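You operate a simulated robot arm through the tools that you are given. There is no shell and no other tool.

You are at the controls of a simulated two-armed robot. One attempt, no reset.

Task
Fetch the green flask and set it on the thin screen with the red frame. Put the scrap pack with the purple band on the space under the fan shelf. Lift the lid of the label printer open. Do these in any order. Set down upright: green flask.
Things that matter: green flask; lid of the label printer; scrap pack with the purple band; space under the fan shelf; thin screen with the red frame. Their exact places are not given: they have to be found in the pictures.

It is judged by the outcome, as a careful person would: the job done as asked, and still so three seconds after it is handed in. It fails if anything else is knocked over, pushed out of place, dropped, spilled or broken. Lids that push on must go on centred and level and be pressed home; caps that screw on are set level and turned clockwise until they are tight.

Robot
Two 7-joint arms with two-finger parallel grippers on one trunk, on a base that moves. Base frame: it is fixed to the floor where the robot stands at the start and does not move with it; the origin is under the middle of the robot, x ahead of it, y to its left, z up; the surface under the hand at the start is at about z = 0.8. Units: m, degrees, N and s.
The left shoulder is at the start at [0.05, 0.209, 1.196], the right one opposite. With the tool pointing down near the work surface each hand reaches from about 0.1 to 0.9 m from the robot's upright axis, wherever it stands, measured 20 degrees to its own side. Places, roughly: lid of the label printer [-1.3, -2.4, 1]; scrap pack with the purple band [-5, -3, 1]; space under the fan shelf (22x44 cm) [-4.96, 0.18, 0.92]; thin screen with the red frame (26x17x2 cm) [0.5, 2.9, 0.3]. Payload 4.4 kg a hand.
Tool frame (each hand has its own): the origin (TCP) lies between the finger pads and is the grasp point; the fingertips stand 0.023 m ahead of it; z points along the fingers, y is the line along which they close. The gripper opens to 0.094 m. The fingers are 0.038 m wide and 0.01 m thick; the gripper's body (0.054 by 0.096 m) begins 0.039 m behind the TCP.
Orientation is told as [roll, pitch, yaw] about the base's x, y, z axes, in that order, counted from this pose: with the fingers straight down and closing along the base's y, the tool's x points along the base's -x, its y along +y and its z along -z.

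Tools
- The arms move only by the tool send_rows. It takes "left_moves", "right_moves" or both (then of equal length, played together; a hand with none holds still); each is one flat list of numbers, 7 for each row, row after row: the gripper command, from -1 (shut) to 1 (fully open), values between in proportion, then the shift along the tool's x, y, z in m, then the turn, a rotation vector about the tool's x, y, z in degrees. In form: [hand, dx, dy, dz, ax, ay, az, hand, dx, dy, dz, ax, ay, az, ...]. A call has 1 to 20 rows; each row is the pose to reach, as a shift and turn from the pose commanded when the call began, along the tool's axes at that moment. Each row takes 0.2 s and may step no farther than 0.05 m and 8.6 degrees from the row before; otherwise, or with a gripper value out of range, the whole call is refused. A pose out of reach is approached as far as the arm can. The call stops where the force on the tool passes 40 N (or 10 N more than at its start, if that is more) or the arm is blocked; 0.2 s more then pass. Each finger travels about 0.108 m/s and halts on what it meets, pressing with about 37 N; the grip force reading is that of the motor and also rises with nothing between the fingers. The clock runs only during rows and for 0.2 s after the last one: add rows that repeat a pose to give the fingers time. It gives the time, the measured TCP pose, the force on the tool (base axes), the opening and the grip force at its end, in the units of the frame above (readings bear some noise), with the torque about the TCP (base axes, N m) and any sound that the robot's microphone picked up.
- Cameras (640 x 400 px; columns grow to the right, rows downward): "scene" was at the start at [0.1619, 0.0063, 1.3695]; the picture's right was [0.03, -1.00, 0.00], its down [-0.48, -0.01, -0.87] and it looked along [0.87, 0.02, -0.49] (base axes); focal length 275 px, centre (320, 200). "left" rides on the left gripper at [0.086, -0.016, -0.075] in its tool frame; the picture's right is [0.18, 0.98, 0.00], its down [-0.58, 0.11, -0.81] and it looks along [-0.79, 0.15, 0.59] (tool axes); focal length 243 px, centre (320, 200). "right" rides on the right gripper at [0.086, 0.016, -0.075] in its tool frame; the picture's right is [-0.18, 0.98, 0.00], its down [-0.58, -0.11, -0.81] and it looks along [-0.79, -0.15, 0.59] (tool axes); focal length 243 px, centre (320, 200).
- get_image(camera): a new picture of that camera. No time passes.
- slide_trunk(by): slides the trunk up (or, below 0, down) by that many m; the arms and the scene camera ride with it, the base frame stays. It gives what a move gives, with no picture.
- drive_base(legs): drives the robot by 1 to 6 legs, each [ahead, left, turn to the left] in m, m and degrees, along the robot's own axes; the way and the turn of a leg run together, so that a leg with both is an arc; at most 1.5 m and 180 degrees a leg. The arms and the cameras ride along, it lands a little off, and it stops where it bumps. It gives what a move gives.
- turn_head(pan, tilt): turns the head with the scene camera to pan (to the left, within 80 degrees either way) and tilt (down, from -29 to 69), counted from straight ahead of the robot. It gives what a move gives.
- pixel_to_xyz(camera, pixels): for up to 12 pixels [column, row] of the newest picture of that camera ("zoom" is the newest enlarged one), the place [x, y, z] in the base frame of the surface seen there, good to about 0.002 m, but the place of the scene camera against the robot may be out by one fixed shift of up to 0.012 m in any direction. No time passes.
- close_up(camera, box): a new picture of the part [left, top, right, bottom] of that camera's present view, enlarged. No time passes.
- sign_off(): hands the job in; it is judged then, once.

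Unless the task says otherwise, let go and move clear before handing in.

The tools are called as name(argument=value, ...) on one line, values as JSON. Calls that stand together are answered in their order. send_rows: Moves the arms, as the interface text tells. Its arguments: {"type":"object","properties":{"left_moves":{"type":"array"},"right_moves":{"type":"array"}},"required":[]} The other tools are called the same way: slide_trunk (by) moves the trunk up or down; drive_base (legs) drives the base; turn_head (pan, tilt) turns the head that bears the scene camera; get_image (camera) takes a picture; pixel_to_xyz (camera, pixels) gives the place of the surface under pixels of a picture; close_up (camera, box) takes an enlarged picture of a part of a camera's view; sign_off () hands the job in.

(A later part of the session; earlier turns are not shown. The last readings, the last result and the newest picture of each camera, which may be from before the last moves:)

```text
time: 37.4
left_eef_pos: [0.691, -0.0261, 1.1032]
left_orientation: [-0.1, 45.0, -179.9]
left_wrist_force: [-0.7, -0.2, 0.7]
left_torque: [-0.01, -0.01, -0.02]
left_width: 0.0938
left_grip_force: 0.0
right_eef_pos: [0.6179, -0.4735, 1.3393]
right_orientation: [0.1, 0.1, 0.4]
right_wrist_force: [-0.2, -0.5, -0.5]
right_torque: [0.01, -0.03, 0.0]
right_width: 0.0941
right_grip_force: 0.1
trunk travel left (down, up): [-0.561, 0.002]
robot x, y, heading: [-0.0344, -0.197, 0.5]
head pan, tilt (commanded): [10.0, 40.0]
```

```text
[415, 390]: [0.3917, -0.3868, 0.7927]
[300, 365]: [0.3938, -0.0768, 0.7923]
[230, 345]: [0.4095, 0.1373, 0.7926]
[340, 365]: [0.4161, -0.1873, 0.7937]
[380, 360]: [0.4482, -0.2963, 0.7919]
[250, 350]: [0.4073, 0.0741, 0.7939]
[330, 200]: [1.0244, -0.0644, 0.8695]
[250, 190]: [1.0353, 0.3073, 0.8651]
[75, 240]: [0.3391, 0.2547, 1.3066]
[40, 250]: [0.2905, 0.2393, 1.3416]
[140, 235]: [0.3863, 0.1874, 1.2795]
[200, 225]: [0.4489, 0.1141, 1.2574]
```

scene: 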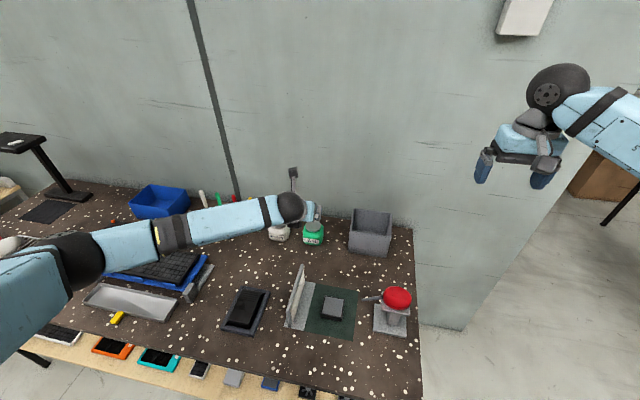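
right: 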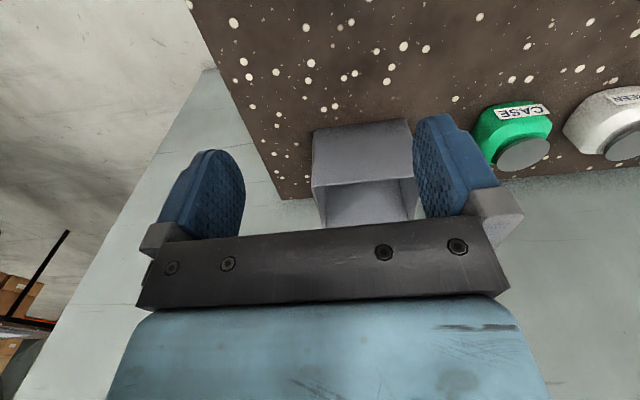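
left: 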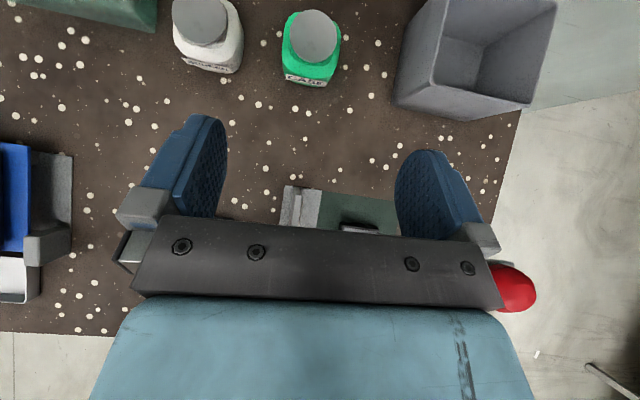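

The flask's centre is at about [0.860, -0.024], upright, cap top 0.8755. Plan: carry it with a steep, well-centred grip (22° tilt) over the panel to the bare strip at the table's front, then re-grip it nearly horizontally from there. First I raise and steepen the hand, lower the trunk and close up a little.

send_rows(left_moves=[1, 0.0283, 0, -0.0283, 0, -4.6, 0, 1, 0.0566, 0, -0.0566, 0, -9.2, 0, 1, 0.0849, 0, -0.0849, 0, -13.8, 0, 1, 0.1131, 0, -0.1131, 0, -18.4, 0, 1, 0.1414, 0, -0.1414, 0, -23, 0])

slide_trunk(by=-0.27)

drive_base(legs=[[0.035, 0, 0]])

get_image(camera="scene")

get_image(camera="left")

```text
time: 38.6
left_eef_pos: [0.6933, -0.0253, 1.3025]
left_orientation: [-0.1, 21.9, -179.8]
left_wrist_force: [0.2, -0.8, 0.6]
left_torque: [-0.01, 0.03, 0.02]
left_width: 0.0937
left_grip_force: 0.1
right_eef_pos: [0.6166, -0.4734, 1.3373]
right_orientation: [0.0, 0.0, 0.4]
right_wrist_force: [-0.3, 0.1, -0.7]
right_torque: [0.03, -0.03, -0.03]
right_width: 0.0942
right_grip_force: 0.2
trunk travel left (down, up): [-0.561, 0.002]
robot x, y, heading: [-0.0361, -0.2015, 0.2]
head pan, tilt (commanded): [10.0, 40.0]
```

```text
time: 41.3
left_eef_pos: [0.6928, -0.0253, 1.0328]
left_orientation: [0.0, 22.0, -179.7]
left_wrist_force: [0.0, 1.0, -0.1]
left_torque: [0.03, 0.03, -0.01]
left_width: 0.094
left_grip_force: 0.1
right_eef_pos: [0.6168, -0.4726, 1.0678]
right_orientation: [0.0, 0.0, 0.5]
right_wrist_force: [-0.4, -0.1, -0.3]
right_torque: [-0.02, -0.01, -0.01]
right_width: 0.0942
right_grip_force: 0.2
trunk travel left (down, up): [-0.291, 0.272]
robot x, y, heading: [-0.0361, -0.2044, 0.3]
head pan, tilt (commanded): [10.0, 40.0]
```

```text
time: 42.2
left_eef_pos: [0.7277, -0.0249, 1.0328]
left_orientation: [0.0, 22.0, -179.7]
left_wrist_force: [0.2, 0.0, -0.5]
left_torque: [0.01, -0.02, -0.03]
left_width: 0.0938
left_grip_force: 0.1
right_eef_pos: [0.6511, -0.473, 1.0672]
right_orientation: [0.0, 0.0, 0.3]
right_wrist_force: [0.0, 0.0, -0.8]
right_torque: [0.01, 0.02, -0.01]
right_width: 0.0938
right_grip_force: 0.0
trunk travel left (down, up): [-0.291, 0.272]
robot x, y, heading: [0.0008, -0.1997, 0.5]
head pan, tilt (commanded): [10.0, 40.0]
```

```text
taken
```

scene: 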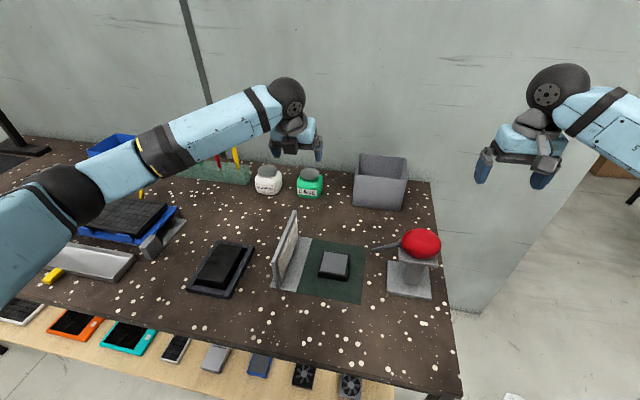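

```text
taken
```

left: 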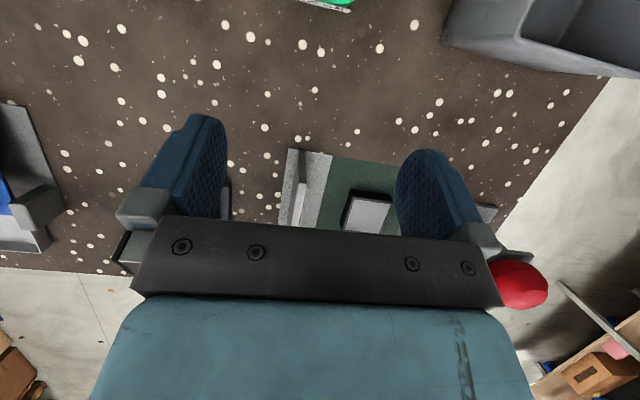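

The hand is at [0.728, -0.025, 1.033] with 22° tilt. I move over the flask at z≈0.935 and check.

send_rows(left_moves=[1, 0.0203, 0, 0.0346, 0, 0, 0, 1, 0.0406, 0, 0.0693, 0, 0, 0, 1, 0.061, 0, 0.104, 0, 0, 0, 1, 0.0813, 0, 0.1386, 0, 0, 0])

get_image(camera="left")

get_image(camera="scene")

```text
time: 43.2
left_eef_pos: [0.856, -0.0235, 0.9336]
left_orientation: [-0.1, 21.9, -179.6]
left_wrist_force: [-0.1, -0.4, 0.4]
left_torque: [0.01, -0.02, -0.04]
left_width: 0.0939
left_grip_force: 0.0
right_eef_pos: [0.6533, -0.4748, 1.0662]
right_orientation: [0.0, 0.0, 0.3]
right_wrist_force: [-0.7, -0.3, 0.1]
right_torque: [0.01, -0.03, 0.01]
right_width: 0.0937
right_grip_force: 0.1
trunk travel left (down, up): [-0.291, 0.272]
robot x, y, heading: [-0.0018, -0.2029, 0.5]
head pan, tilt (commanded): [10.0, 40.0]
```

```text
taken
```

left: 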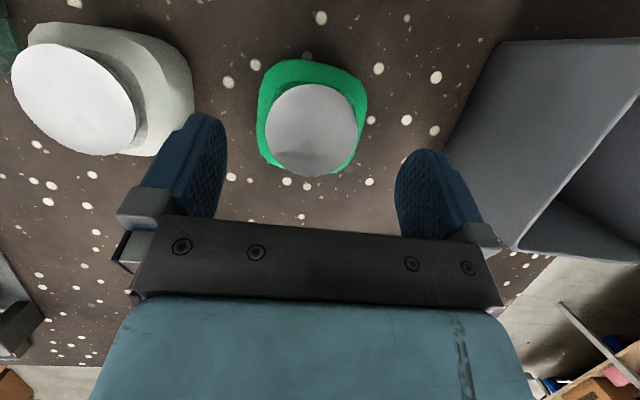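

```text
taken
```

scene: 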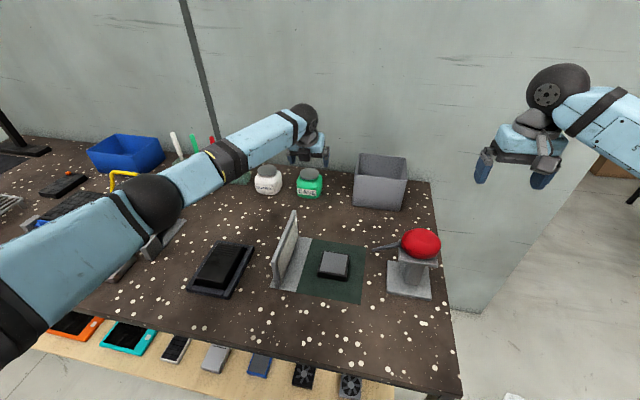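

The left camera now looks back at the flask, cap at (312,128). I measure the cap and body edges for centring.

pixel_to_xyz(camera="left", pixels=[[312, 128], [270, 128], [354, 125], [310, 88], [315, 172], [262, 110], [365, 105], [312, 66], [330, 70], [285, 75], [120, 150], [520, 200]])

```text
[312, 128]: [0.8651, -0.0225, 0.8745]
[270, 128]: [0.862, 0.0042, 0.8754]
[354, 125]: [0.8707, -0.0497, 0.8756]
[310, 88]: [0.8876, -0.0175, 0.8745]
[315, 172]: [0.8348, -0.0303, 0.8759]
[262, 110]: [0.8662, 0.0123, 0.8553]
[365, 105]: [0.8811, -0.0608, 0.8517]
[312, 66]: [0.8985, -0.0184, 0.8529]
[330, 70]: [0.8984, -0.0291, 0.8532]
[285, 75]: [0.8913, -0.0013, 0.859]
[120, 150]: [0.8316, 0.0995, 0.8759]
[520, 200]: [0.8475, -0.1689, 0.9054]
```

Flask centre is [0.860, -0.0238]; the hand is aligned. I descend to TCP [0.855, -0.024, 0.845].

send_rows(left_moves=[1, -0.0085, 0.0002, 0.0205, 0, 0, 0, 1, -0.0171, 0.0004, 0.0409, 0, 0, 0, 1, -0.0256, 0.0005, 0.0614, 0, 0, 0, 1, -0.0342, 0.0005, 0.0818, 0, 0, 0])

get_image(camera="left")

```text
time: 44.2
left_eef_pos: [0.8558, -0.0265, 0.8458]
left_orientation: [0.0, 22.0, -179.6]
left_wrist_force: [1.3, -0.3, -0.3]
left_torque: [0.01, -0.01, 0.03]
left_width: 0.0943
left_grip_force: 0.2
right_eef_pos: [0.6519, -0.4726, 1.0689]
right_orientation: [0.1, 0.0, 0.2]
right_wrist_force: [0.3, 0.2, 0.1]
right_torque: [0.02, 0.01, 0.01]
right_width: 0.0939
right_grip_force: 0.1
trunk travel left (down, up): [-0.291, 0.272]
robot x, y, heading: [-0.0003, -0.1999, 0.4]
head pan, tilt (commanded): [10.0, 40.0]
```

```text
taken
```

left: 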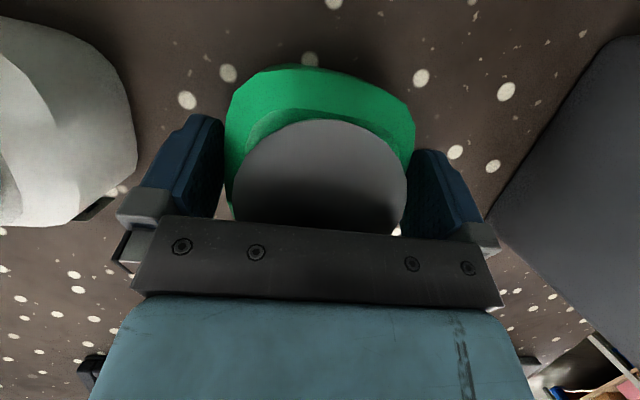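

The fingers straddle the flask evenly at [0.856, -0.0265, 0.846]. I close.

send_rows(left_moves=[0.4, 0, -0.002, 0, 0, 0, 0, -1, 0, -0.002, 0, 0, 0, 0, -1, 0, -0.002, 0, 0, 0, 0, -1, 0, -0.002, 0, 0, 0, 0])

get_image(camera="left")

```text
time: 45.2
left_eef_pos: [0.8551, -0.0241, 0.8471]
left_orientation: [0.0, 22.0, -179.7]
left_wrist_force: [0.1, -2.0, 1.9]
left_torque: [-0.13, -0.16, -0.06]
left_width: 0.0723
left_grip_force: 36.7
right_eef_pos: [0.6514, -0.4732, 1.0686]
right_orientation: [0.0, 0.1, 0.2]
right_wrist_force: [0.1, -0.7, -0.5]
right_torque: [-0.01, -0.02, 0.02]
right_width: 0.0939
right_grip_force: 0.0
trunk travel left (down, up): [-0.291, 0.272]
robot x, y, heading: [0.0008, -0.2007, 0.2]
head pan, tilt (commanded): [10.0, 40.0]
```

```text
taken
```

left: 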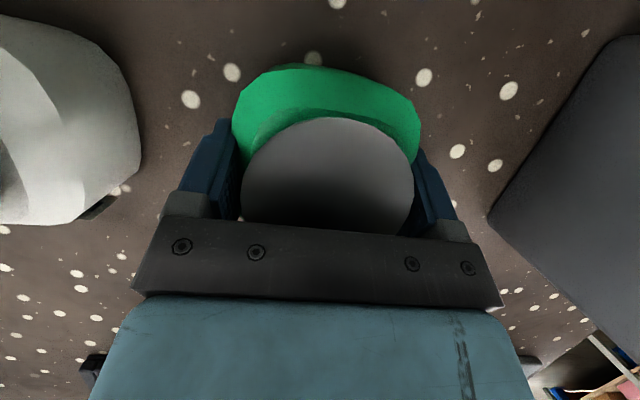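

Closed at 0.0723. I lift by 2 cm first to see if it holds.

slide_trunk(by=0.02)

get_image(camera="left")

close_up(camera="scene", box=[230, 110, 390, 230])

```text
time: 45.8
left_eef_pos: [0.8557, -0.0236, 0.8645]
left_orientation: [0.0, 21.9, -179.7]
left_wrist_force: [1.0, 0.3, -4.7]
left_torque: [-0.01, 0.03, 0.03]
left_width: 0.0721
left_grip_force: 37.0
right_eef_pos: [0.6525, -0.473, 1.0872]
right_orientation: [0.0, 0.0, 0.3]
right_wrist_force: [-0.2, 0.0, -1.1]
right_torque: [0.02, 0.01, -0.01]
right_width: 0.0942
right_grip_force: 0.1
trunk travel left (down, up): [-0.311, 0.252]
robot x, y, heading: [-0.0044, -0.2032, 0.2]
head pan, tilt (commanded): [10.0, 40.0]
```

```text
taken
```

left: 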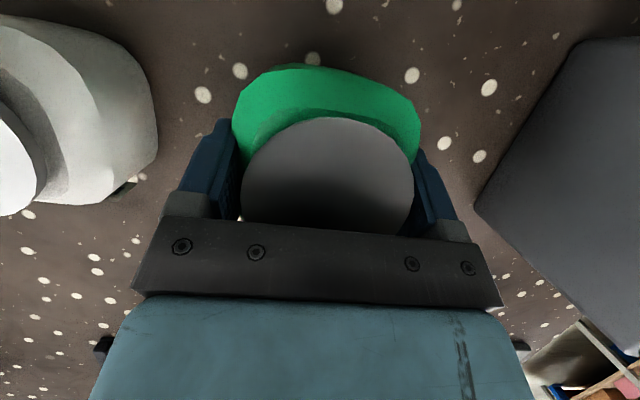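

```text
3.33 times, centred on (310, 170) of scene
```

zoom: 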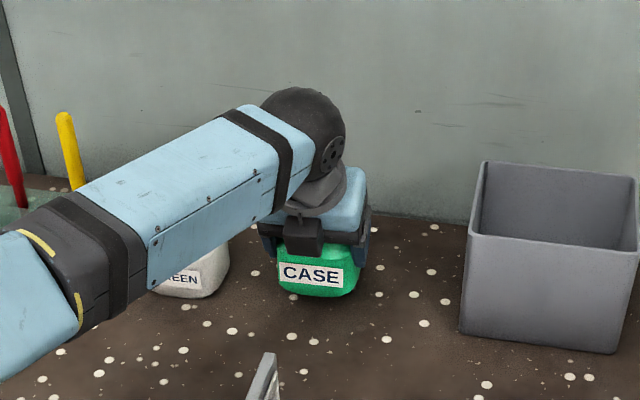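

The flask is held (about 4.7 N of weight, fixed in the hand's view). I zoom in on the wrist to understand the dark block in front before lifting on.

close_up(camera="scene", box=[270, 120, 350, 190])

pixel_to_xyz(camera="zoom", pixels=[[325, 280], [325, 220], [325, 180], [250, 60], [330, 120], [400, 200]])

```text
5.71 times, centred on (310, 155) of scene
```

zoom: 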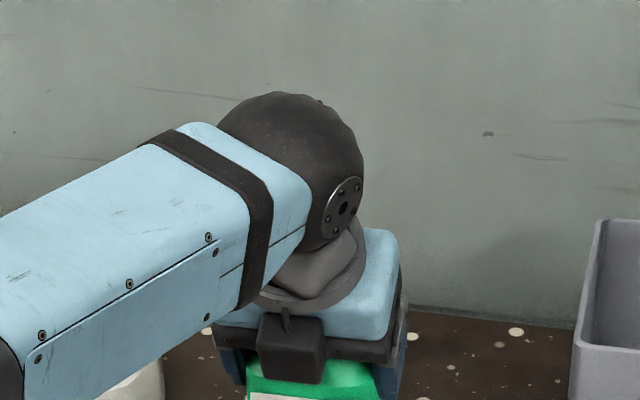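

```text
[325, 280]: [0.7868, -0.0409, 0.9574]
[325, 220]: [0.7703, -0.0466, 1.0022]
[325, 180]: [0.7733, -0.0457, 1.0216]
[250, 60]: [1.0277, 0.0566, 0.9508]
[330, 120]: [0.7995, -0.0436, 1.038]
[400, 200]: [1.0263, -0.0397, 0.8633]
```

There is a dark block at zoom (290,350) on the near side of the gripper. I measure it.

pixel_to_xyz(camera="zoom", pixels=[[290, 335], [290, 375], [265, 350], [318, 350], [285, 320], [340, 350], [290, 393], [365, 300]])

```text
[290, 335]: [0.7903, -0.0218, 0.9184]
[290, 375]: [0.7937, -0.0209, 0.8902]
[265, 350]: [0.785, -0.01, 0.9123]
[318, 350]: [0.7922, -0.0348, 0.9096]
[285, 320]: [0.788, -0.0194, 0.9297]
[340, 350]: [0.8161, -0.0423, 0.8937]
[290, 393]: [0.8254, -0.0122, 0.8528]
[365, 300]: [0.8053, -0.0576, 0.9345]
```

It is a small block on the gripper's other side, about 0.05 m off the axis, so a later re-grip at 65° tilt clears the table. I lift the flask by the trunk well above the panel (0.90) and check the hold.

slide_trunk(by=0.13)

get_image(camera="left")

get_image(camera="scene")

pixel_to_xyz(camera="scene", pixels=[[340, 365], [340, 375], [340, 385], [280, 350], [300, 365], [290, 300], [220, 300], [250, 310], [330, 320], [400, 310]])

```text
time: 47.4
left_eef_pos: [0.8544, -0.0232, 0.9958]
left_orientation: [-0.1, 21.9, -179.7]
left_wrist_force: [-0.2, -1.0, -4.1]
left_torque: [0.01, 0.03, -0.03]
left_width: 0.0718
left_grip_force: 37.2
right_eef_pos: [0.6532, -0.4744, 1.2173]
right_orientation: [0.1, 0.1, 0.3]
right_wrist_force: [-0.5, -0.4, -0.7]
right_torque: [0.01, -0.01, -0.02]
right_width: 0.0939
right_grip_force: 0.0
trunk travel left (down, up): [-0.441, 0.122]
robot x, y, heading: [-0.0025, -0.201, 0.5]
head pan, tilt (commanded): [10.0, 40.0]
```

```text
taken
```

left: 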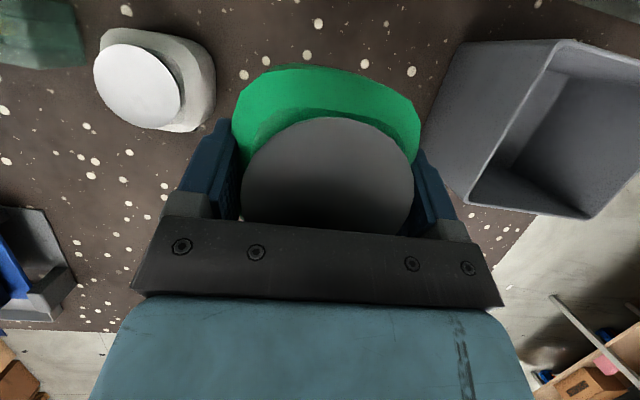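

```text
taken
```

scene: 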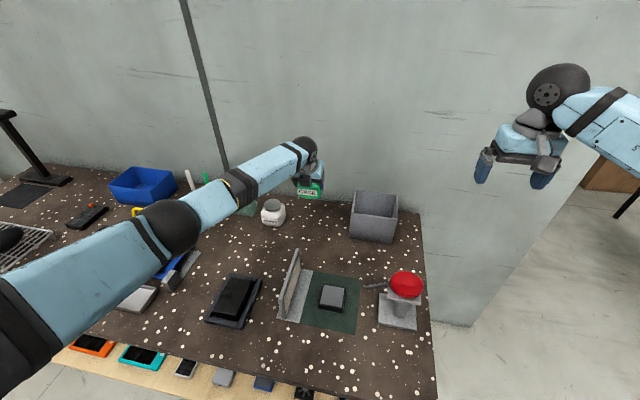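

```text
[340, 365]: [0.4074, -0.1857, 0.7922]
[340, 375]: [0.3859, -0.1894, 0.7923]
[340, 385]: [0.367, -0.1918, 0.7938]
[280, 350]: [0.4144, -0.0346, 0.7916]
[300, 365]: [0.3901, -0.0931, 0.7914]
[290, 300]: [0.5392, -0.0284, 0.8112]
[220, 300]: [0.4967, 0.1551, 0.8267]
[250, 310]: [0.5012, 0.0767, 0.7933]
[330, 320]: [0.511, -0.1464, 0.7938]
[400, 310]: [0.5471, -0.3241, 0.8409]
```

The flask hangs firmly and the table reaches to x≈0.36 with the mat starting near 0.49. I drive back and right so the flask comes over the bare strip near [0.415, -0.12].

drive_base(legs=[[-0.445, -0.1, 0]])

turn_head(pan=10, tilt=40)

get_image(camera="scene")

get_image(camera="left")

```text
time: 50.2
left_eef_pos: [0.4134, -0.1282, 0.9952]
left_orientation: [0.0, 21.8, -179.8]
left_wrist_force: [-0.2, 0.1, -3.5]
left_torque: [-0.02, 0.0, -0.01]
left_width: 0.0718
left_grip_force: 37.0
right_eef_pos: [0.2114, -0.5775, 1.2167]
right_orientation: [-0.1, 0.0, 0.2]
right_wrist_force: [0.9, -0.2, 0.5]
right_torque: [0.04, 0.01, -0.02]
right_width: 0.0941
right_grip_force: 0.1
trunk travel left (down, up): [-0.441, 0.122]
robot x, y, heading: [-0.439, -0.3072, 0.1]
head pan, tilt (commanded): [10.0, 40.0]
```

```text
time: 50.8
left_eef_pos: [0.4132, -0.128, 0.996]
left_orientation: [0.0, 21.9, -179.8]
left_wrist_force: [0.6, 0.0, -3.8]
left_torque: [0.02, -0.02, 0.01]
left_width: 0.072
left_grip_force: 37.3
right_eef_pos: [0.2111, -0.5775, 1.2188]
right_orientation: [0.0, 0.0, 0.2]
right_wrist_force: [-0.4, -0.3, 0.0]
right_torque: [0.01, 0.0, -0.01]
right_width: 0.0939
right_grip_force: 0.1
trunk travel left (down, up): [-0.441, 0.122]
robot x, y, heading: [-0.4421, -0.3062, 0.1]
head pan, tilt (commanded): [10.0, 40.0]
```

```text
taken
```

scene: 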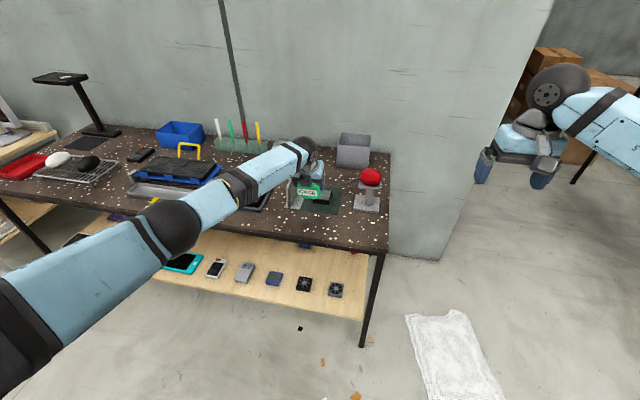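

```text
taken
```

left: 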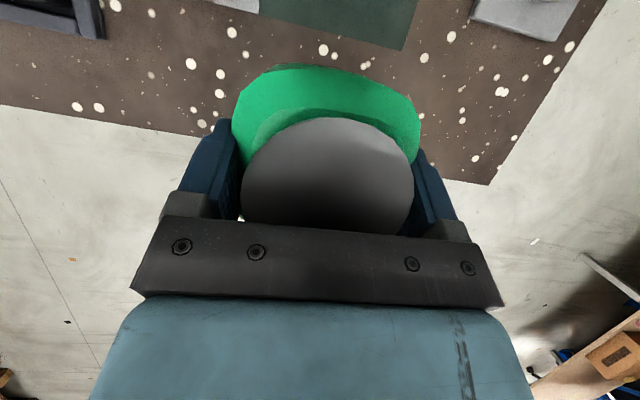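

The table's front edge shows in the left picture (line from (0,103) to (495,184)). I measure it and the mat before setting down.

pixel_to_xyz(camera="left", pixels=[[150, 120], [100, 112], [450, 170], [480, 178], [450, 180], [400, 40], [330, 40], [470, 15], [220, 60], [90, 25], [500, 150]])

close_up(camera="scene", box=[240, 120, 420, 260])

```text
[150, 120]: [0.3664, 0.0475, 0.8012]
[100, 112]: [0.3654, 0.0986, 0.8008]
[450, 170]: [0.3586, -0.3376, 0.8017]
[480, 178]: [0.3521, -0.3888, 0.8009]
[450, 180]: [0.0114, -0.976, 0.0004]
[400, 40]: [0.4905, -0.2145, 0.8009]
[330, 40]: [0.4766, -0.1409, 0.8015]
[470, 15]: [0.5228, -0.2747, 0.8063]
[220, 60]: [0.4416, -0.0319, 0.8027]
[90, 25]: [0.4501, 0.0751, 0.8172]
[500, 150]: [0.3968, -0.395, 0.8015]
```

```text
2.86 times, centred on (330, 190) of scene
```

zoom: 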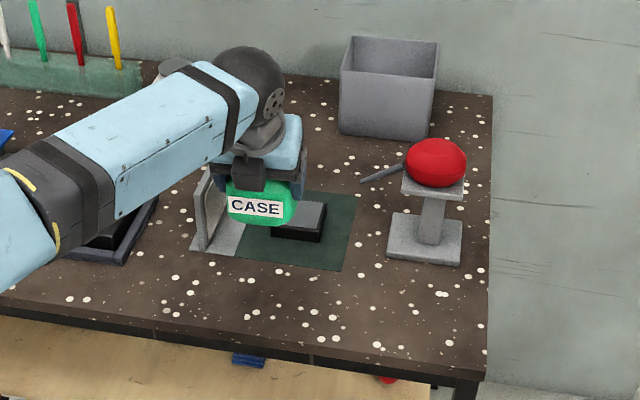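

Edge at x≈0.352, mat from x≈0.487: the flask footprint 0.38–0.456 fits. I lower by trunk to just above the table, then finish gently with the arm.

slide_trunk(by=-0.144)

get_image(camera="left")

close_up(camera="scene", box=[240, 120, 420, 260])

```text
time: 52.5
left_eef_pos: [0.4137, -0.128, 0.8518]
left_orientation: [0.0, 22.0, -179.8]
left_wrist_force: [0.2, 0.2, -4.3]
left_torque: [0.01, 0.04, 0.01]
left_width: 0.0717
left_grip_force: 36.5
right_eef_pos: [0.2106, -0.5783, 1.074]
right_orientation: [0.0, 0.0, 0.1]
right_wrist_force: [-0.5, 0.2, -0.4]
right_torque: [-0.01, 0.0, -0.02]
right_width: 0.0938
right_grip_force: 0.1
trunk travel left (down, up): [-0.297, 0.266]
robot x, y, heading: [-0.4459, -0.3055, 0.2]
head pan, tilt (commanded): [10.0, 40.0]
```

```text
taken
```

left: 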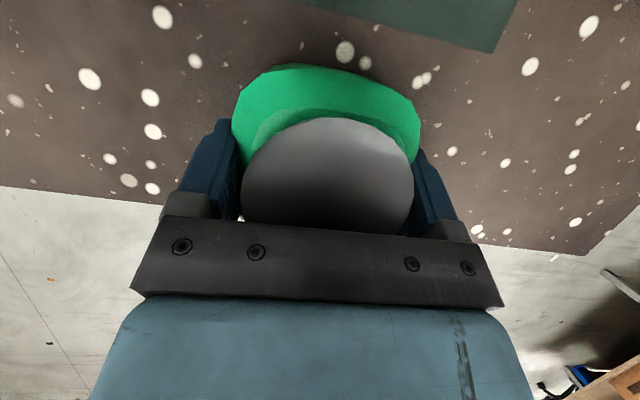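

```text
2.86 times, centred on (330, 190) of scene
```

zoom: 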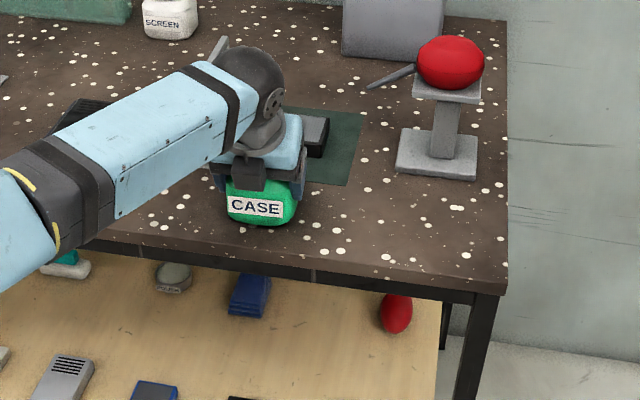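

The flask hovers about 4 mm over the table. I lower in 1.5 mm steps until the load comes off.

send_rows(left_moves=[-1, -0.0006, 0, 0.0014, 0, 0, 0, -1, -0.0011, 0, 0.0028, 0, 0, 0, -1, -0.0017, 0, 0.0042, 0, 0, 0, -1, -0.0017, 0, 0.0042, 0, 0, 0])

```text
time: 53.5
left_eef_pos: [0.4138, -0.1284, 0.8464]
left_orientation: [0.0, 22.0, -179.8]
left_wrist_force: [0.6, 0.9, -4.4]
left_torque: [0.01, 0.04, -0.01]
left_width: 0.0718
left_grip_force: 36.7
right_eef_pos: [0.2101, -0.578, 1.0738]
right_orientation: [0.0, 0.0, 0.2]
right_wrist_force: [0.2, 0.2, 0.6]
right_torque: [0.0, 0.02, 0.0]
right_width: 0.0941
right_grip_force: 0.1
trunk travel left (down, up): [-0.297, 0.266]
robot x, y, heading: [-0.4427, -0.3052, 0.3]
head pan, tilt (commanded): [10.0, 40.0]
```

The load is still on the hand; I continue down in 1 mm steps.

send_rows(left_moves=[-1, -0.0004, 0, 0.0009, 0, 0, 0, -1, -0.0008, 0, 0.0018, 0, 0, 0])

```text
time: 54.1
left_eef_pos: [0.4135, -0.1273, 0.8473]
left_orientation: [0.1, 22.0, -179.8]
left_wrist_force: [2.2, -0.8, 1.3]
left_torque: [-0.2, 0.09, 0.06]
left_width: 0.0719
left_grip_force: 37.0
right_eef_pos: [0.2099, -0.5777, 1.0737]
right_orientation: [0.0, 0.0, 0.3]
right_wrist_force: [1.0, -1.1, -0.2]
right_torque: [0.01, -0.01, -0.01]
right_width: 0.0939
right_grip_force: 0.1
trunk travel left (down, up): [-0.297, 0.266]
robot x, y, heading: [-0.4441, -0.3034, 0.5]
head pan, tilt (commanded): [10.0, 40.0]
```

Contact: the reading turned to +1.3 N. I open and rise straight up.

send_rows(left_moves=[0, 0, 0, 0, 0, 0, 0, 1, 0, 0, 0, 0, 0, 0, 1, 0, 0, 0, 0, 0, 0, 1, 0.0113, 0, -0.0278, 0, 0, 0, 1, 0.0263, 0, -0.065, 0, 0, 0, 1, 0.0413, 0, -0.102, 0, 0, 0, 1, 0.0563, 0, -0.139, 0, 0, 0])

get_image(camera="left")

get_image(camera="scene")

```text
time: 55.7
left_eef_pos: [0.4138, -0.1289, 0.9995]
left_orientation: [0.1, 22.0, -179.7]
left_wrist_force: [-0.9, 0.3, -0.3]
left_torque: [-0.01, 0.01, 0.02]
left_width: 0.094
left_grip_force: 0.1
right_eef_pos: [0.2107, -0.5783, 1.074]
right_orientation: [0.0, 0.0, 0.1]
right_wrist_force: [-0.4, -0.6, -0.9]
right_torque: [0.02, -0.03, 0.05]
right_width: 0.0941
right_grip_force: 0.1
trunk travel left (down, up): [-0.297, 0.266]
robot x, y, heading: [-0.442, -0.3075, 0.3]
head pan, tilt (commanded): [10.0, 40.0]
```

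```text
taken
```

left: 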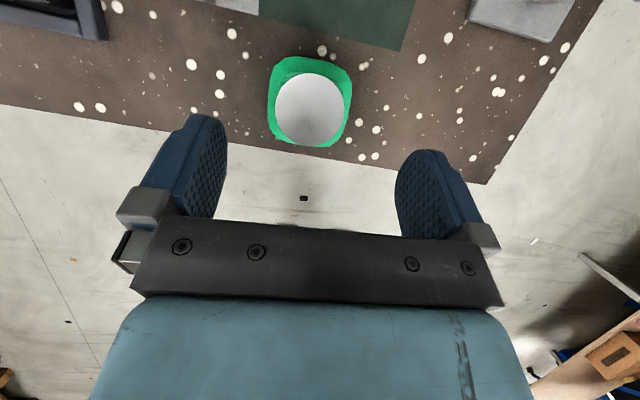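

```text
taken
```

scene: 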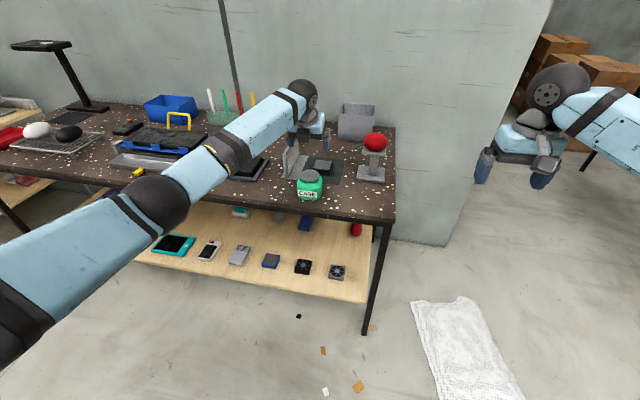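

The flask stands upright on the front strip at left-camera (310,105). I measure it exactly from the left camera.

pixel_to_xyz(camera="left", pixels=[[310, 110], [274, 108], [346, 105], [310, 75], [312, 144], [269, 90], [351, 85], [310, 60], [330, 62], [290, 62], [305, 150]])

close_up(camera="left", box=[230, 30, 390, 170])

```text
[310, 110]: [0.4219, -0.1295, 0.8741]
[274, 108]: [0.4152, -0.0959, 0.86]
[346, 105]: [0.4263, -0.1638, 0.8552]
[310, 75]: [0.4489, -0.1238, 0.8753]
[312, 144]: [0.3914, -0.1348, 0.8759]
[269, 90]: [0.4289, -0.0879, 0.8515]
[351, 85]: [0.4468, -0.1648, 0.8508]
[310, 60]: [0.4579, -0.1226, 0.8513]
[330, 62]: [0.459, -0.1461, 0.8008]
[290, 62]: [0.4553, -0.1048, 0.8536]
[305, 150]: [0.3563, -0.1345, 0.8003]
```

```text
2.86 times, centred on (310, 100) of left
```

zoom: 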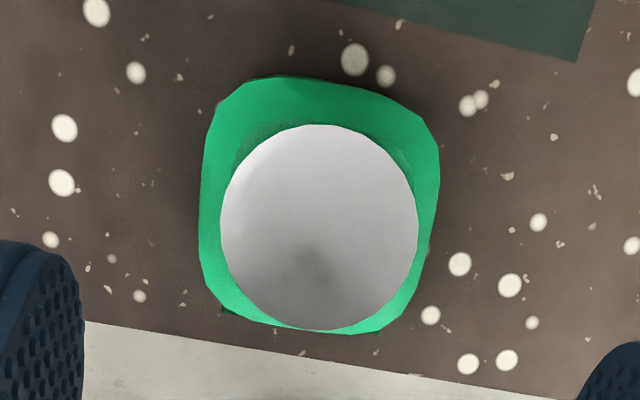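

Flask centre ≈ [0.4195, -0.1275]. I drive back 0.35 m, tilt the hand to 65° in free air, and look.

drive_base(legs=[[-0.35, 0, 0]])

send_rows(left_moves=[1, 0, 0, 0, 0, 7.2, 0, 1, 0, 0, 0, 0, 14.4, 0, 1, 0, 0, 0, 0, 21.6, 0, 1, 0, 0, 0, 0, 28.8, 0, 1, 0, 0, 0, 0, 36, 0, 1, 0, 0, 0, 0, 43, 0])

get_image(camera="left")

get_image(camera="scene")

```text
time: 57.9
left_eef_pos: [0.0721, -0.1293, 0.9971]
left_orientation: [0.1, 21.9, -179.7]
left_wrist_force: [0.2, -0.3, -0.1]
left_torque: [0.03, 0.03, 0.0]
left_width: 0.0939
left_grip_force: 0.0
right_eef_pos: [-0.1306, -0.5774, 1.0748]
right_orientation: [0.0, 0.0, 0.4]
right_wrist_force: [0.4, 0.6, -0.9]
right_torque: [0.03, -0.03, 0.02]
right_width: 0.094
right_grip_force: 0.2
trunk travel left (down, up): [-0.297, 0.266]
robot x, y, heading: [-0.7842, -0.3039, 0.4]
head pan, tilt (commanded): [10.0, 40.0]
```

```text
time: 59.3
left_eef_pos: [0.0727, -0.1286, 0.9986]
left_orientation: [0.1, 65.1, -179.8]
left_wrist_force: [0.2, 0.2, 1.3]
left_torque: [0.01, 0.0, 0.01]
left_width: 0.0942
left_grip_force: 0.0
right_eef_pos: [-0.1308, -0.5778, 1.0738]
right_orientation: [0.0, 0.0, 0.4]
right_wrist_force: [0.4, 0.1, 0.3]
right_torque: [0.02, -0.03, -0.02]
right_width: 0.0939
right_grip_force: 0.0
trunk travel left (down, up): [-0.297, 0.266]
robot x, y, heading: [-0.7831, -0.3092, 0.1]
head pan, tilt (commanded): [10.0, 40.0]
```

```text
taken
```

left: 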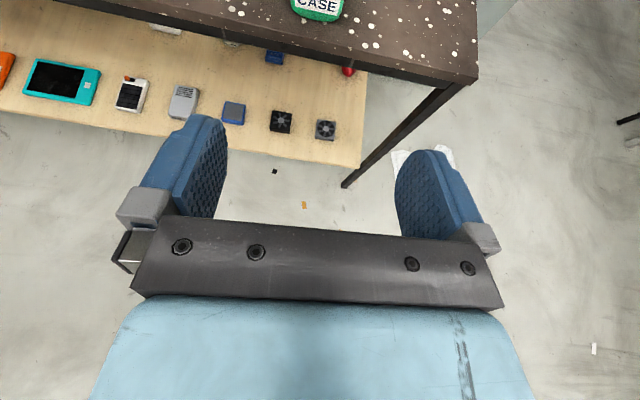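

```text
taken
```

scene: 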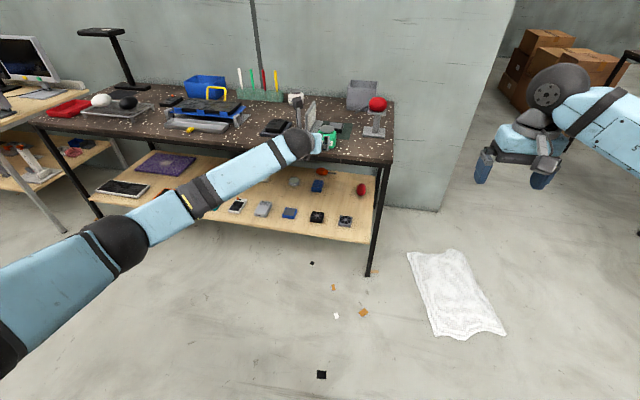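

The hand is at 65°. I lower with the trunk to z≈0.843 in front of the table, then drive up to just before the flask.

slide_trunk(by=-0.155)

drive_base(legs=[[0.2, 0, 0]])

get_image(camera="left")

get_image(camera="scene")

```text
time: 61.1
left_eef_pos: [0.072, -0.1295, 0.843]
left_orientation: [0.0, 65.0, -179.7]
left_wrist_force: [0.4, 0.3, 1.0]
left_torque: [-0.02, -0.01, -0.02]
left_width: 0.094
left_grip_force: 0.1
right_eef_pos: [-0.1308, -0.5776, 0.9193]
right_orientation: [0.0, 0.0, 0.4]
right_wrist_force: [0.3, -0.7, 0.2]
right_torque: [-0.01, 0.0, -0.01]
right_width: 0.094
right_grip_force: 0.1
trunk travel left (down, up): [-0.142, 0.421]
robot x, y, heading: [-0.7855, -0.3087, 0.8]
head pan, tilt (commanded): [10.0, 40.0]
```

```text
time: 62.7
left_eef_pos: [0.2682, -0.121, 0.8411]
left_orientation: [0.0, 64.9, -179.3]
left_wrist_force: [-0.3, 0.2, 0.1]
left_torque: [0.0, -0.01, -0.01]
left_width: 0.0942
left_grip_force: 0.0
right_eef_pos: [0.0676, -0.572, 0.9191]
right_orientation: [0.0, 0.0, 0.6]
right_wrist_force: [-0.4, 0.6, -0.2]
right_torque: [0.02, 0.0, 0.02]
right_width: 0.0941
right_grip_force: 0.1
trunk travel left (down, up): [-0.142, 0.421]
robot x, y, heading: [-0.5913, -0.3039, 0.7]
head pan, tilt (commanded): [10.0, 40.0]
```

```text
taken
```

left: 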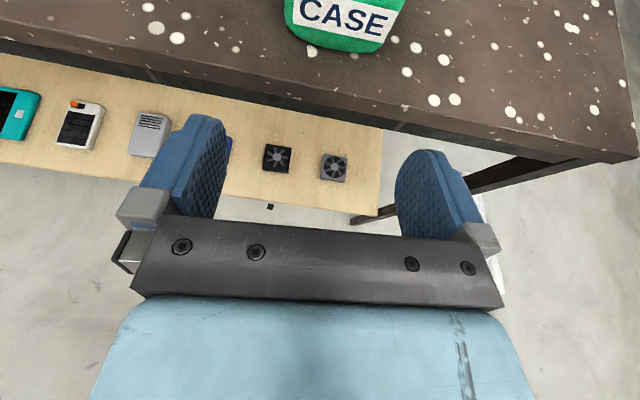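

```text
taken
```

scene: 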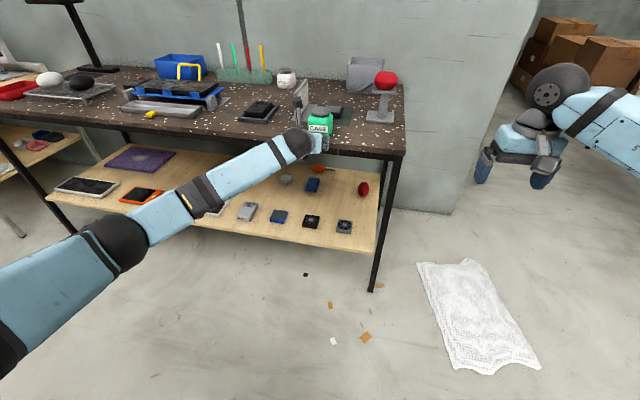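

The hand is 14.5 cm short of the flask and 6 mm to the left. I align sideways and advance half-way first.

send_rows(left_moves=[1, 0.0085, 0.003, 0.0181, 0, 0, 0, 1, 0.0169, 0.005, 0.0362, 0, 0, 0, 1, 0.0254, 0.0075, 0.0544, 0, 0, 0])

get_image(camera="left")

```text
time: 63.5
left_eef_pos: [0.3293, -0.1281, 0.8428]
left_orientation: [-0.1, 65.0, -179.4]
left_wrist_force: [0.3, -0.1, 0.3]
left_torque: [0.01, 0.01, -0.05]
left_width: 0.0941
left_grip_force: 0.1
right_eef_pos: [0.0674, -0.5714, 0.9187]
right_orientation: [0.0, -0.1, 0.7]
right_wrist_force: [-0.9, 0.3, 0.0]
right_torque: [-0.03, 0.0, 0.01]
right_width: 0.0942
right_grip_force: 0.1
trunk travel left (down, up): [-0.142, 0.421]
robot x, y, heading: [-0.5885, -0.307, 0.8]
head pan, tilt (commanded): [10.0, 40.0]
```

```text
taken
```

left: 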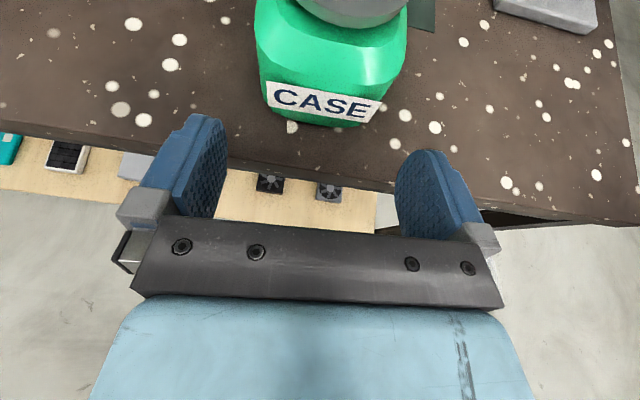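

pixel_to_xyz(camera="left", pixels=[[258, 60], [402, 60], [330, 60], [262, 90], [385, 95], [320, 110], [270, 105], [375, 118], [320, 20], [300, 10], [400, 10]])

close_up(camera="left", box=[220, 0, 440, 140])

```text
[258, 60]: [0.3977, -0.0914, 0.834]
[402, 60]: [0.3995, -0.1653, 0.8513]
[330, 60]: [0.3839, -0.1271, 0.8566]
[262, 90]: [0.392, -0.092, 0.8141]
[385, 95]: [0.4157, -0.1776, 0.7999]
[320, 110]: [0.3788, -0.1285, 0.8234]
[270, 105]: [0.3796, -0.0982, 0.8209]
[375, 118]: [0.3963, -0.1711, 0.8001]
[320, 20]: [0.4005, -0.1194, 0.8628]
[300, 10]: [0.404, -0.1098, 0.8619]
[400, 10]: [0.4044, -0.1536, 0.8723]
```

```text
2.86 times, centred on (330, 70) of left
```

zoom: 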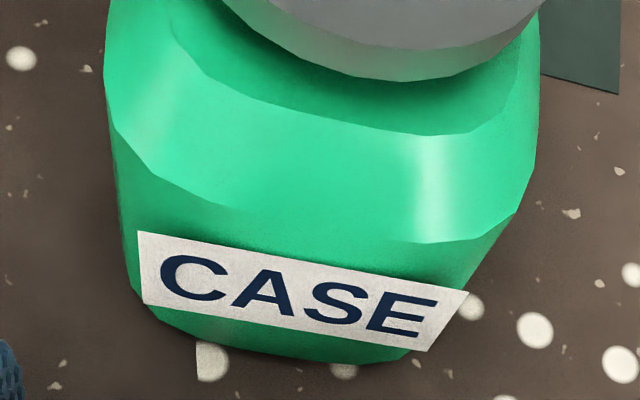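

The flask's front face is at x=0.379 and its centre at y≈-0.128, in line with the hand. I advance to TCP x≈0.412 and settle to z≈0.836.

send_rows(left_moves=[1, 0.0117, 0.0004, 0.025, 0, 0, 0, 1, 0.0233, 0.0007, 0.05, 0, 0, 0, 1, 0.035, 0.001, 0.075, 0, 0, 0, 1, 0.0296, 0.001, 0.0775, 0, 0, 0])

get_image(camera="left")

close_up(camera="scene", box=[240, 60, 400, 200])

```text
time: 64.5
left_eef_pos: [0.402, -0.1287, 0.842]
left_orientation: [0.0, 65.0, -179.3]
left_wrist_force: [-0.1, -0.5, 0.9]
left_torque: [0.01, -0.03, -0.02]
left_width: 0.0939
left_grip_force: 0.1
left hand out of reach, approached as far as the arm can: row 3, 4
right_eef_pos: [0.068, -0.5732, 0.9183]
right_orientation: [0.0, 0.0, 0.8]
right_wrist_force: [0.1, -0.8, 0.2]
right_torque: [0.02, 0.02, -0.01]
right_width: 0.094
right_grip_force: 0.0
trunk travel left (down, up): [-0.142, 0.421]
robot x, y, heading: [-0.5894, -0.3067, 0.6]
head pan, tilt (commanded): [10.0, 40.0]
```

```text
taken
```

left: 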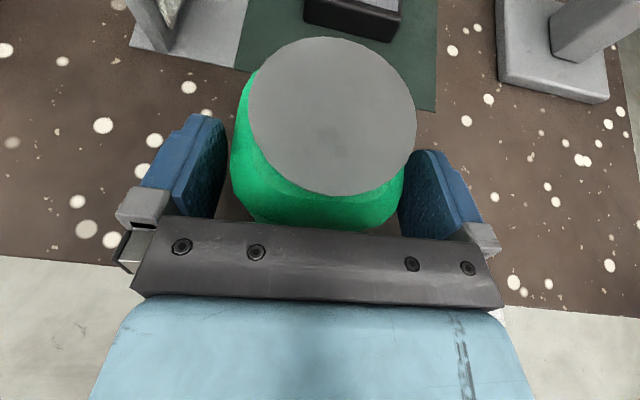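

```text
2.86 times, centred on (320, 130) of scene
```

zoom: 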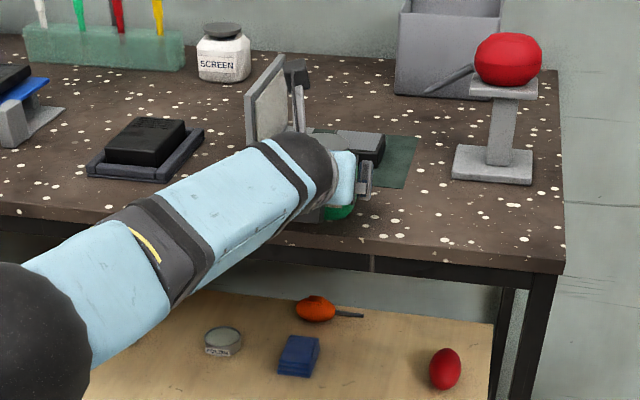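

The arm ran out of reach at x=0.402. I withdraw the hand, drive the base 10 cm closer, and approach again.

send_rows(left_moves=[1, -0.0169, 0, -0.0362, 0, 0, 0, 1, -0.0338, 0, -0.0725, 0, 0, 0, 1, -0.0507, 0, -0.1087, 0, 0, 0, 1, -0.0676, 0, -0.145, 0, 0, 0])

drive_base(legs=[[0.1, 0, -0.6]])

get_image(camera="left")

```text
time: 65.5
left_eef_pos: [0.2418, -0.1302, 0.8428]
left_orientation: [0.0, 65.0, -179.3]
left_wrist_force: [0.5, -0.1, -0.2]
left_torque: [0.04, 0.01, -0.01]
left_width: 0.0944
left_grip_force: 0.1
right_eef_pos: [0.0666, -0.5711, 0.9196]
right_orientation: [0.1, 0.0, 0.7]
right_wrist_force: [0.6, -0.3, 0.0]
right_torque: [0.0, -0.02, -0.03]
right_width: 0.094
right_grip_force: 0.0
trunk travel left (down, up): [-0.142, 0.421]
robot x, y, heading: [-0.59, -0.3042, 0.7]
head pan, tilt (commanded): [10.0, 40.0]
```

```text
time: 66.6
left_eef_pos: [0.3454, -0.1379, 0.8425]
left_orientation: [0.0, 64.9, -179.9]
left_wrist_force: [0.2, 0.0, 0.6]
left_torque: [0.01, 0.02, 0.01]
left_width: 0.0939
left_grip_force: 0.1
right_eef_pos: [0.1649, -0.5774, 0.9175]
right_orientation: [-0.1, 0.0, 0.2]
right_wrist_force: [-0.2, -1.0, 0.0]
right_torque: [-0.02, 0.01, 0.0]
right_width: 0.0938
right_grip_force: 0.1
trunk travel left (down, up): [-0.142, 0.421]
robot x, y, heading: [-0.4888, -0.3058, 0.2]
head pan, tilt (commanded): [10.0, 40.0]
```

```text
taken
```

left: 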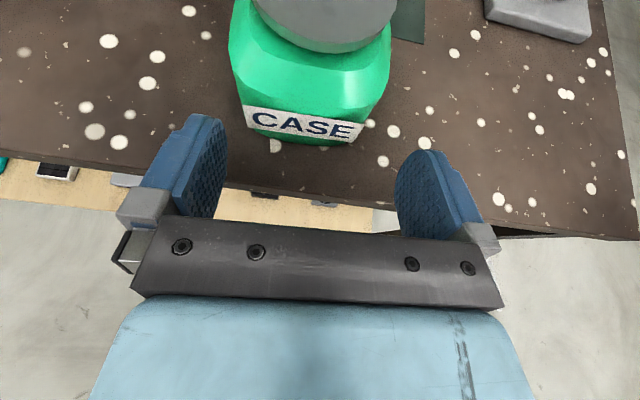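

The hand is now at y=-0.138, 1 cm too far right, with tips still short of the flask. I shift left first, then advance.

send_rows(left_moves=[1, 0, -0.0098, 0, 0, 0, 0, 1, 0, -0.0098, 0, 0, 0, 0, 1, 0.0094, -0.0098, 0.0201, 0, 0, 0, 1, 0.0187, -0.0098, 0.0402, 0, 0, 0, 1, 0.0281, -0.0098, 0.0603, 0, 0, 0, 1, 0.0227, -0.0098, 0.0628, 0, 0, 0])

get_image(camera="left")

close_up(camera="scene", box=[240, 60, 400, 200])

```text
time: 68.0
left_eef_pos: [0.4112, -0.1277, 0.8372]
left_orientation: [0.1, 65.0, -179.7]
left_wrist_force: [-1.0, -0.3, 0.1]
left_torque: [-0.02, 0.01, 0.0]
left_width: 0.0938
left_grip_force: 0.1
right_eef_pos: [0.1643, -0.576, 0.9188]
right_orientation: [0.0, 0.0, 0.2]
right_wrist_force: [0.1, 0.1, 0.3]
right_torque: [0.02, -0.02, 0.03]
right_width: 0.0938
right_grip_force: 0.0
trunk travel left (down, up): [-0.142, 0.421]
robot x, y, heading: [-0.4868, -0.3088, 0.2]
head pan, tilt (commanded): [10.0, 40.0]
```

```text
taken
```

left: 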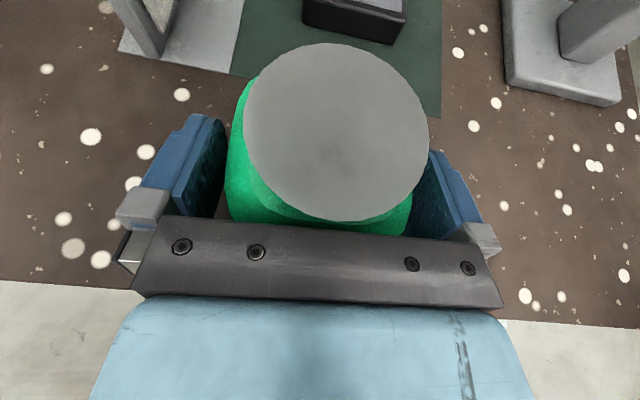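

```text
2.86 times, centred on (320, 130) of scene
```

zoom: 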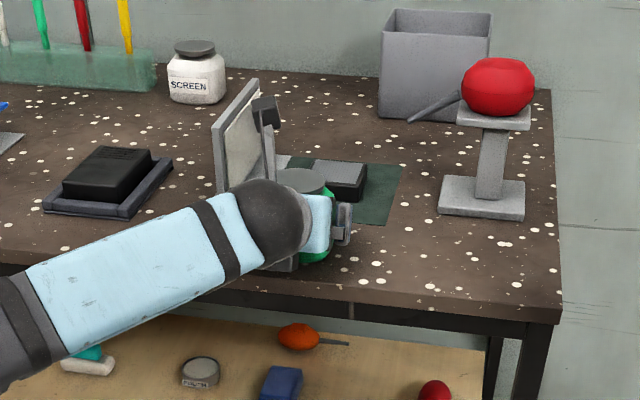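

The fingers straddle the flask at [0.411, -0.128, 0.837]. I close on it.

send_rows(left_moves=[0.4, 0, 0, 0, 0, 0, 0, -1, 0, 0, 0, 0, 0, 0, -1, 0, 0, 0, 0, 0, 0, -1, 0, 0, 0, 0, 0, 0, -1, 0, 0, 0, 0, 0, 0])

get_image(camera="left")

slide_trunk(by=0.02)

get_image(camera="left")

```text
time: 69.2
left_eef_pos: [0.411, -0.1276, 0.837]
left_orientation: [0.0, 65.0, -179.8]
left_wrist_force: [2.1, 0.2, -0.3]
left_torque: [-0.15, -0.04, 0.07]
left_width: 0.0716
left_grip_force: 36.9
right_eef_pos: [0.165, -0.5771, 0.919]
right_orientation: [0.1, 0.0, 0.2]
right_wrist_force: [0.0, 0.4, -0.1]
right_torque: [0.01, 0.01, 0.0]
right_width: 0.094
right_grip_force: 0.2
trunk travel left (down, up): [-0.142, 0.421]
robot x, y, heading: [-0.491, -0.306, 0.3]
head pan, tilt (commanded): [10.0, 40.0]
```

```text
taken
```

left: 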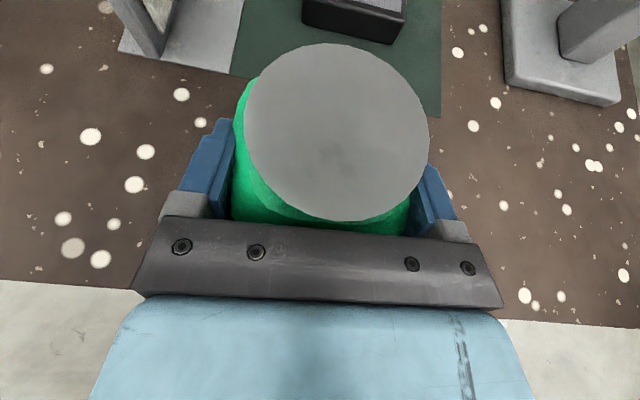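

```text
time: 69.9
left_eef_pos: [0.4117, -0.1273, 0.8563]
left_orientation: [0.0, 64.9, -179.9]
left_wrist_force: [0.2, 0.5, -4.0]
left_torque: [-0.03, 0.02, 0.04]
left_width: 0.0719
left_grip_force: 37.3
right_eef_pos: [0.1647, -0.5777, 0.938]
right_orientation: [0.1, 0.2, 0.2]
right_wrist_force: [0.8, -0.4, 0.4]
right_torque: [0.01, 0.0, -0.02]
right_width: 0.0939
right_grip_force: 0.2
trunk travel left (down, up): [-0.162, 0.401]
robot x, y, heading: [-0.4931, -0.3039, 0.2]
head pan, tilt (commanded): [10.0, 40.0]
```

```text
taken
```

left: 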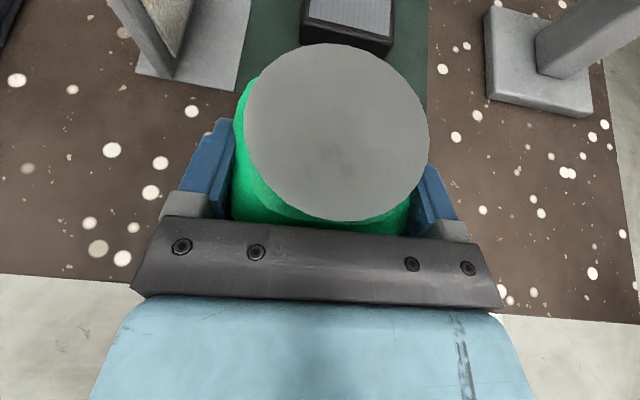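

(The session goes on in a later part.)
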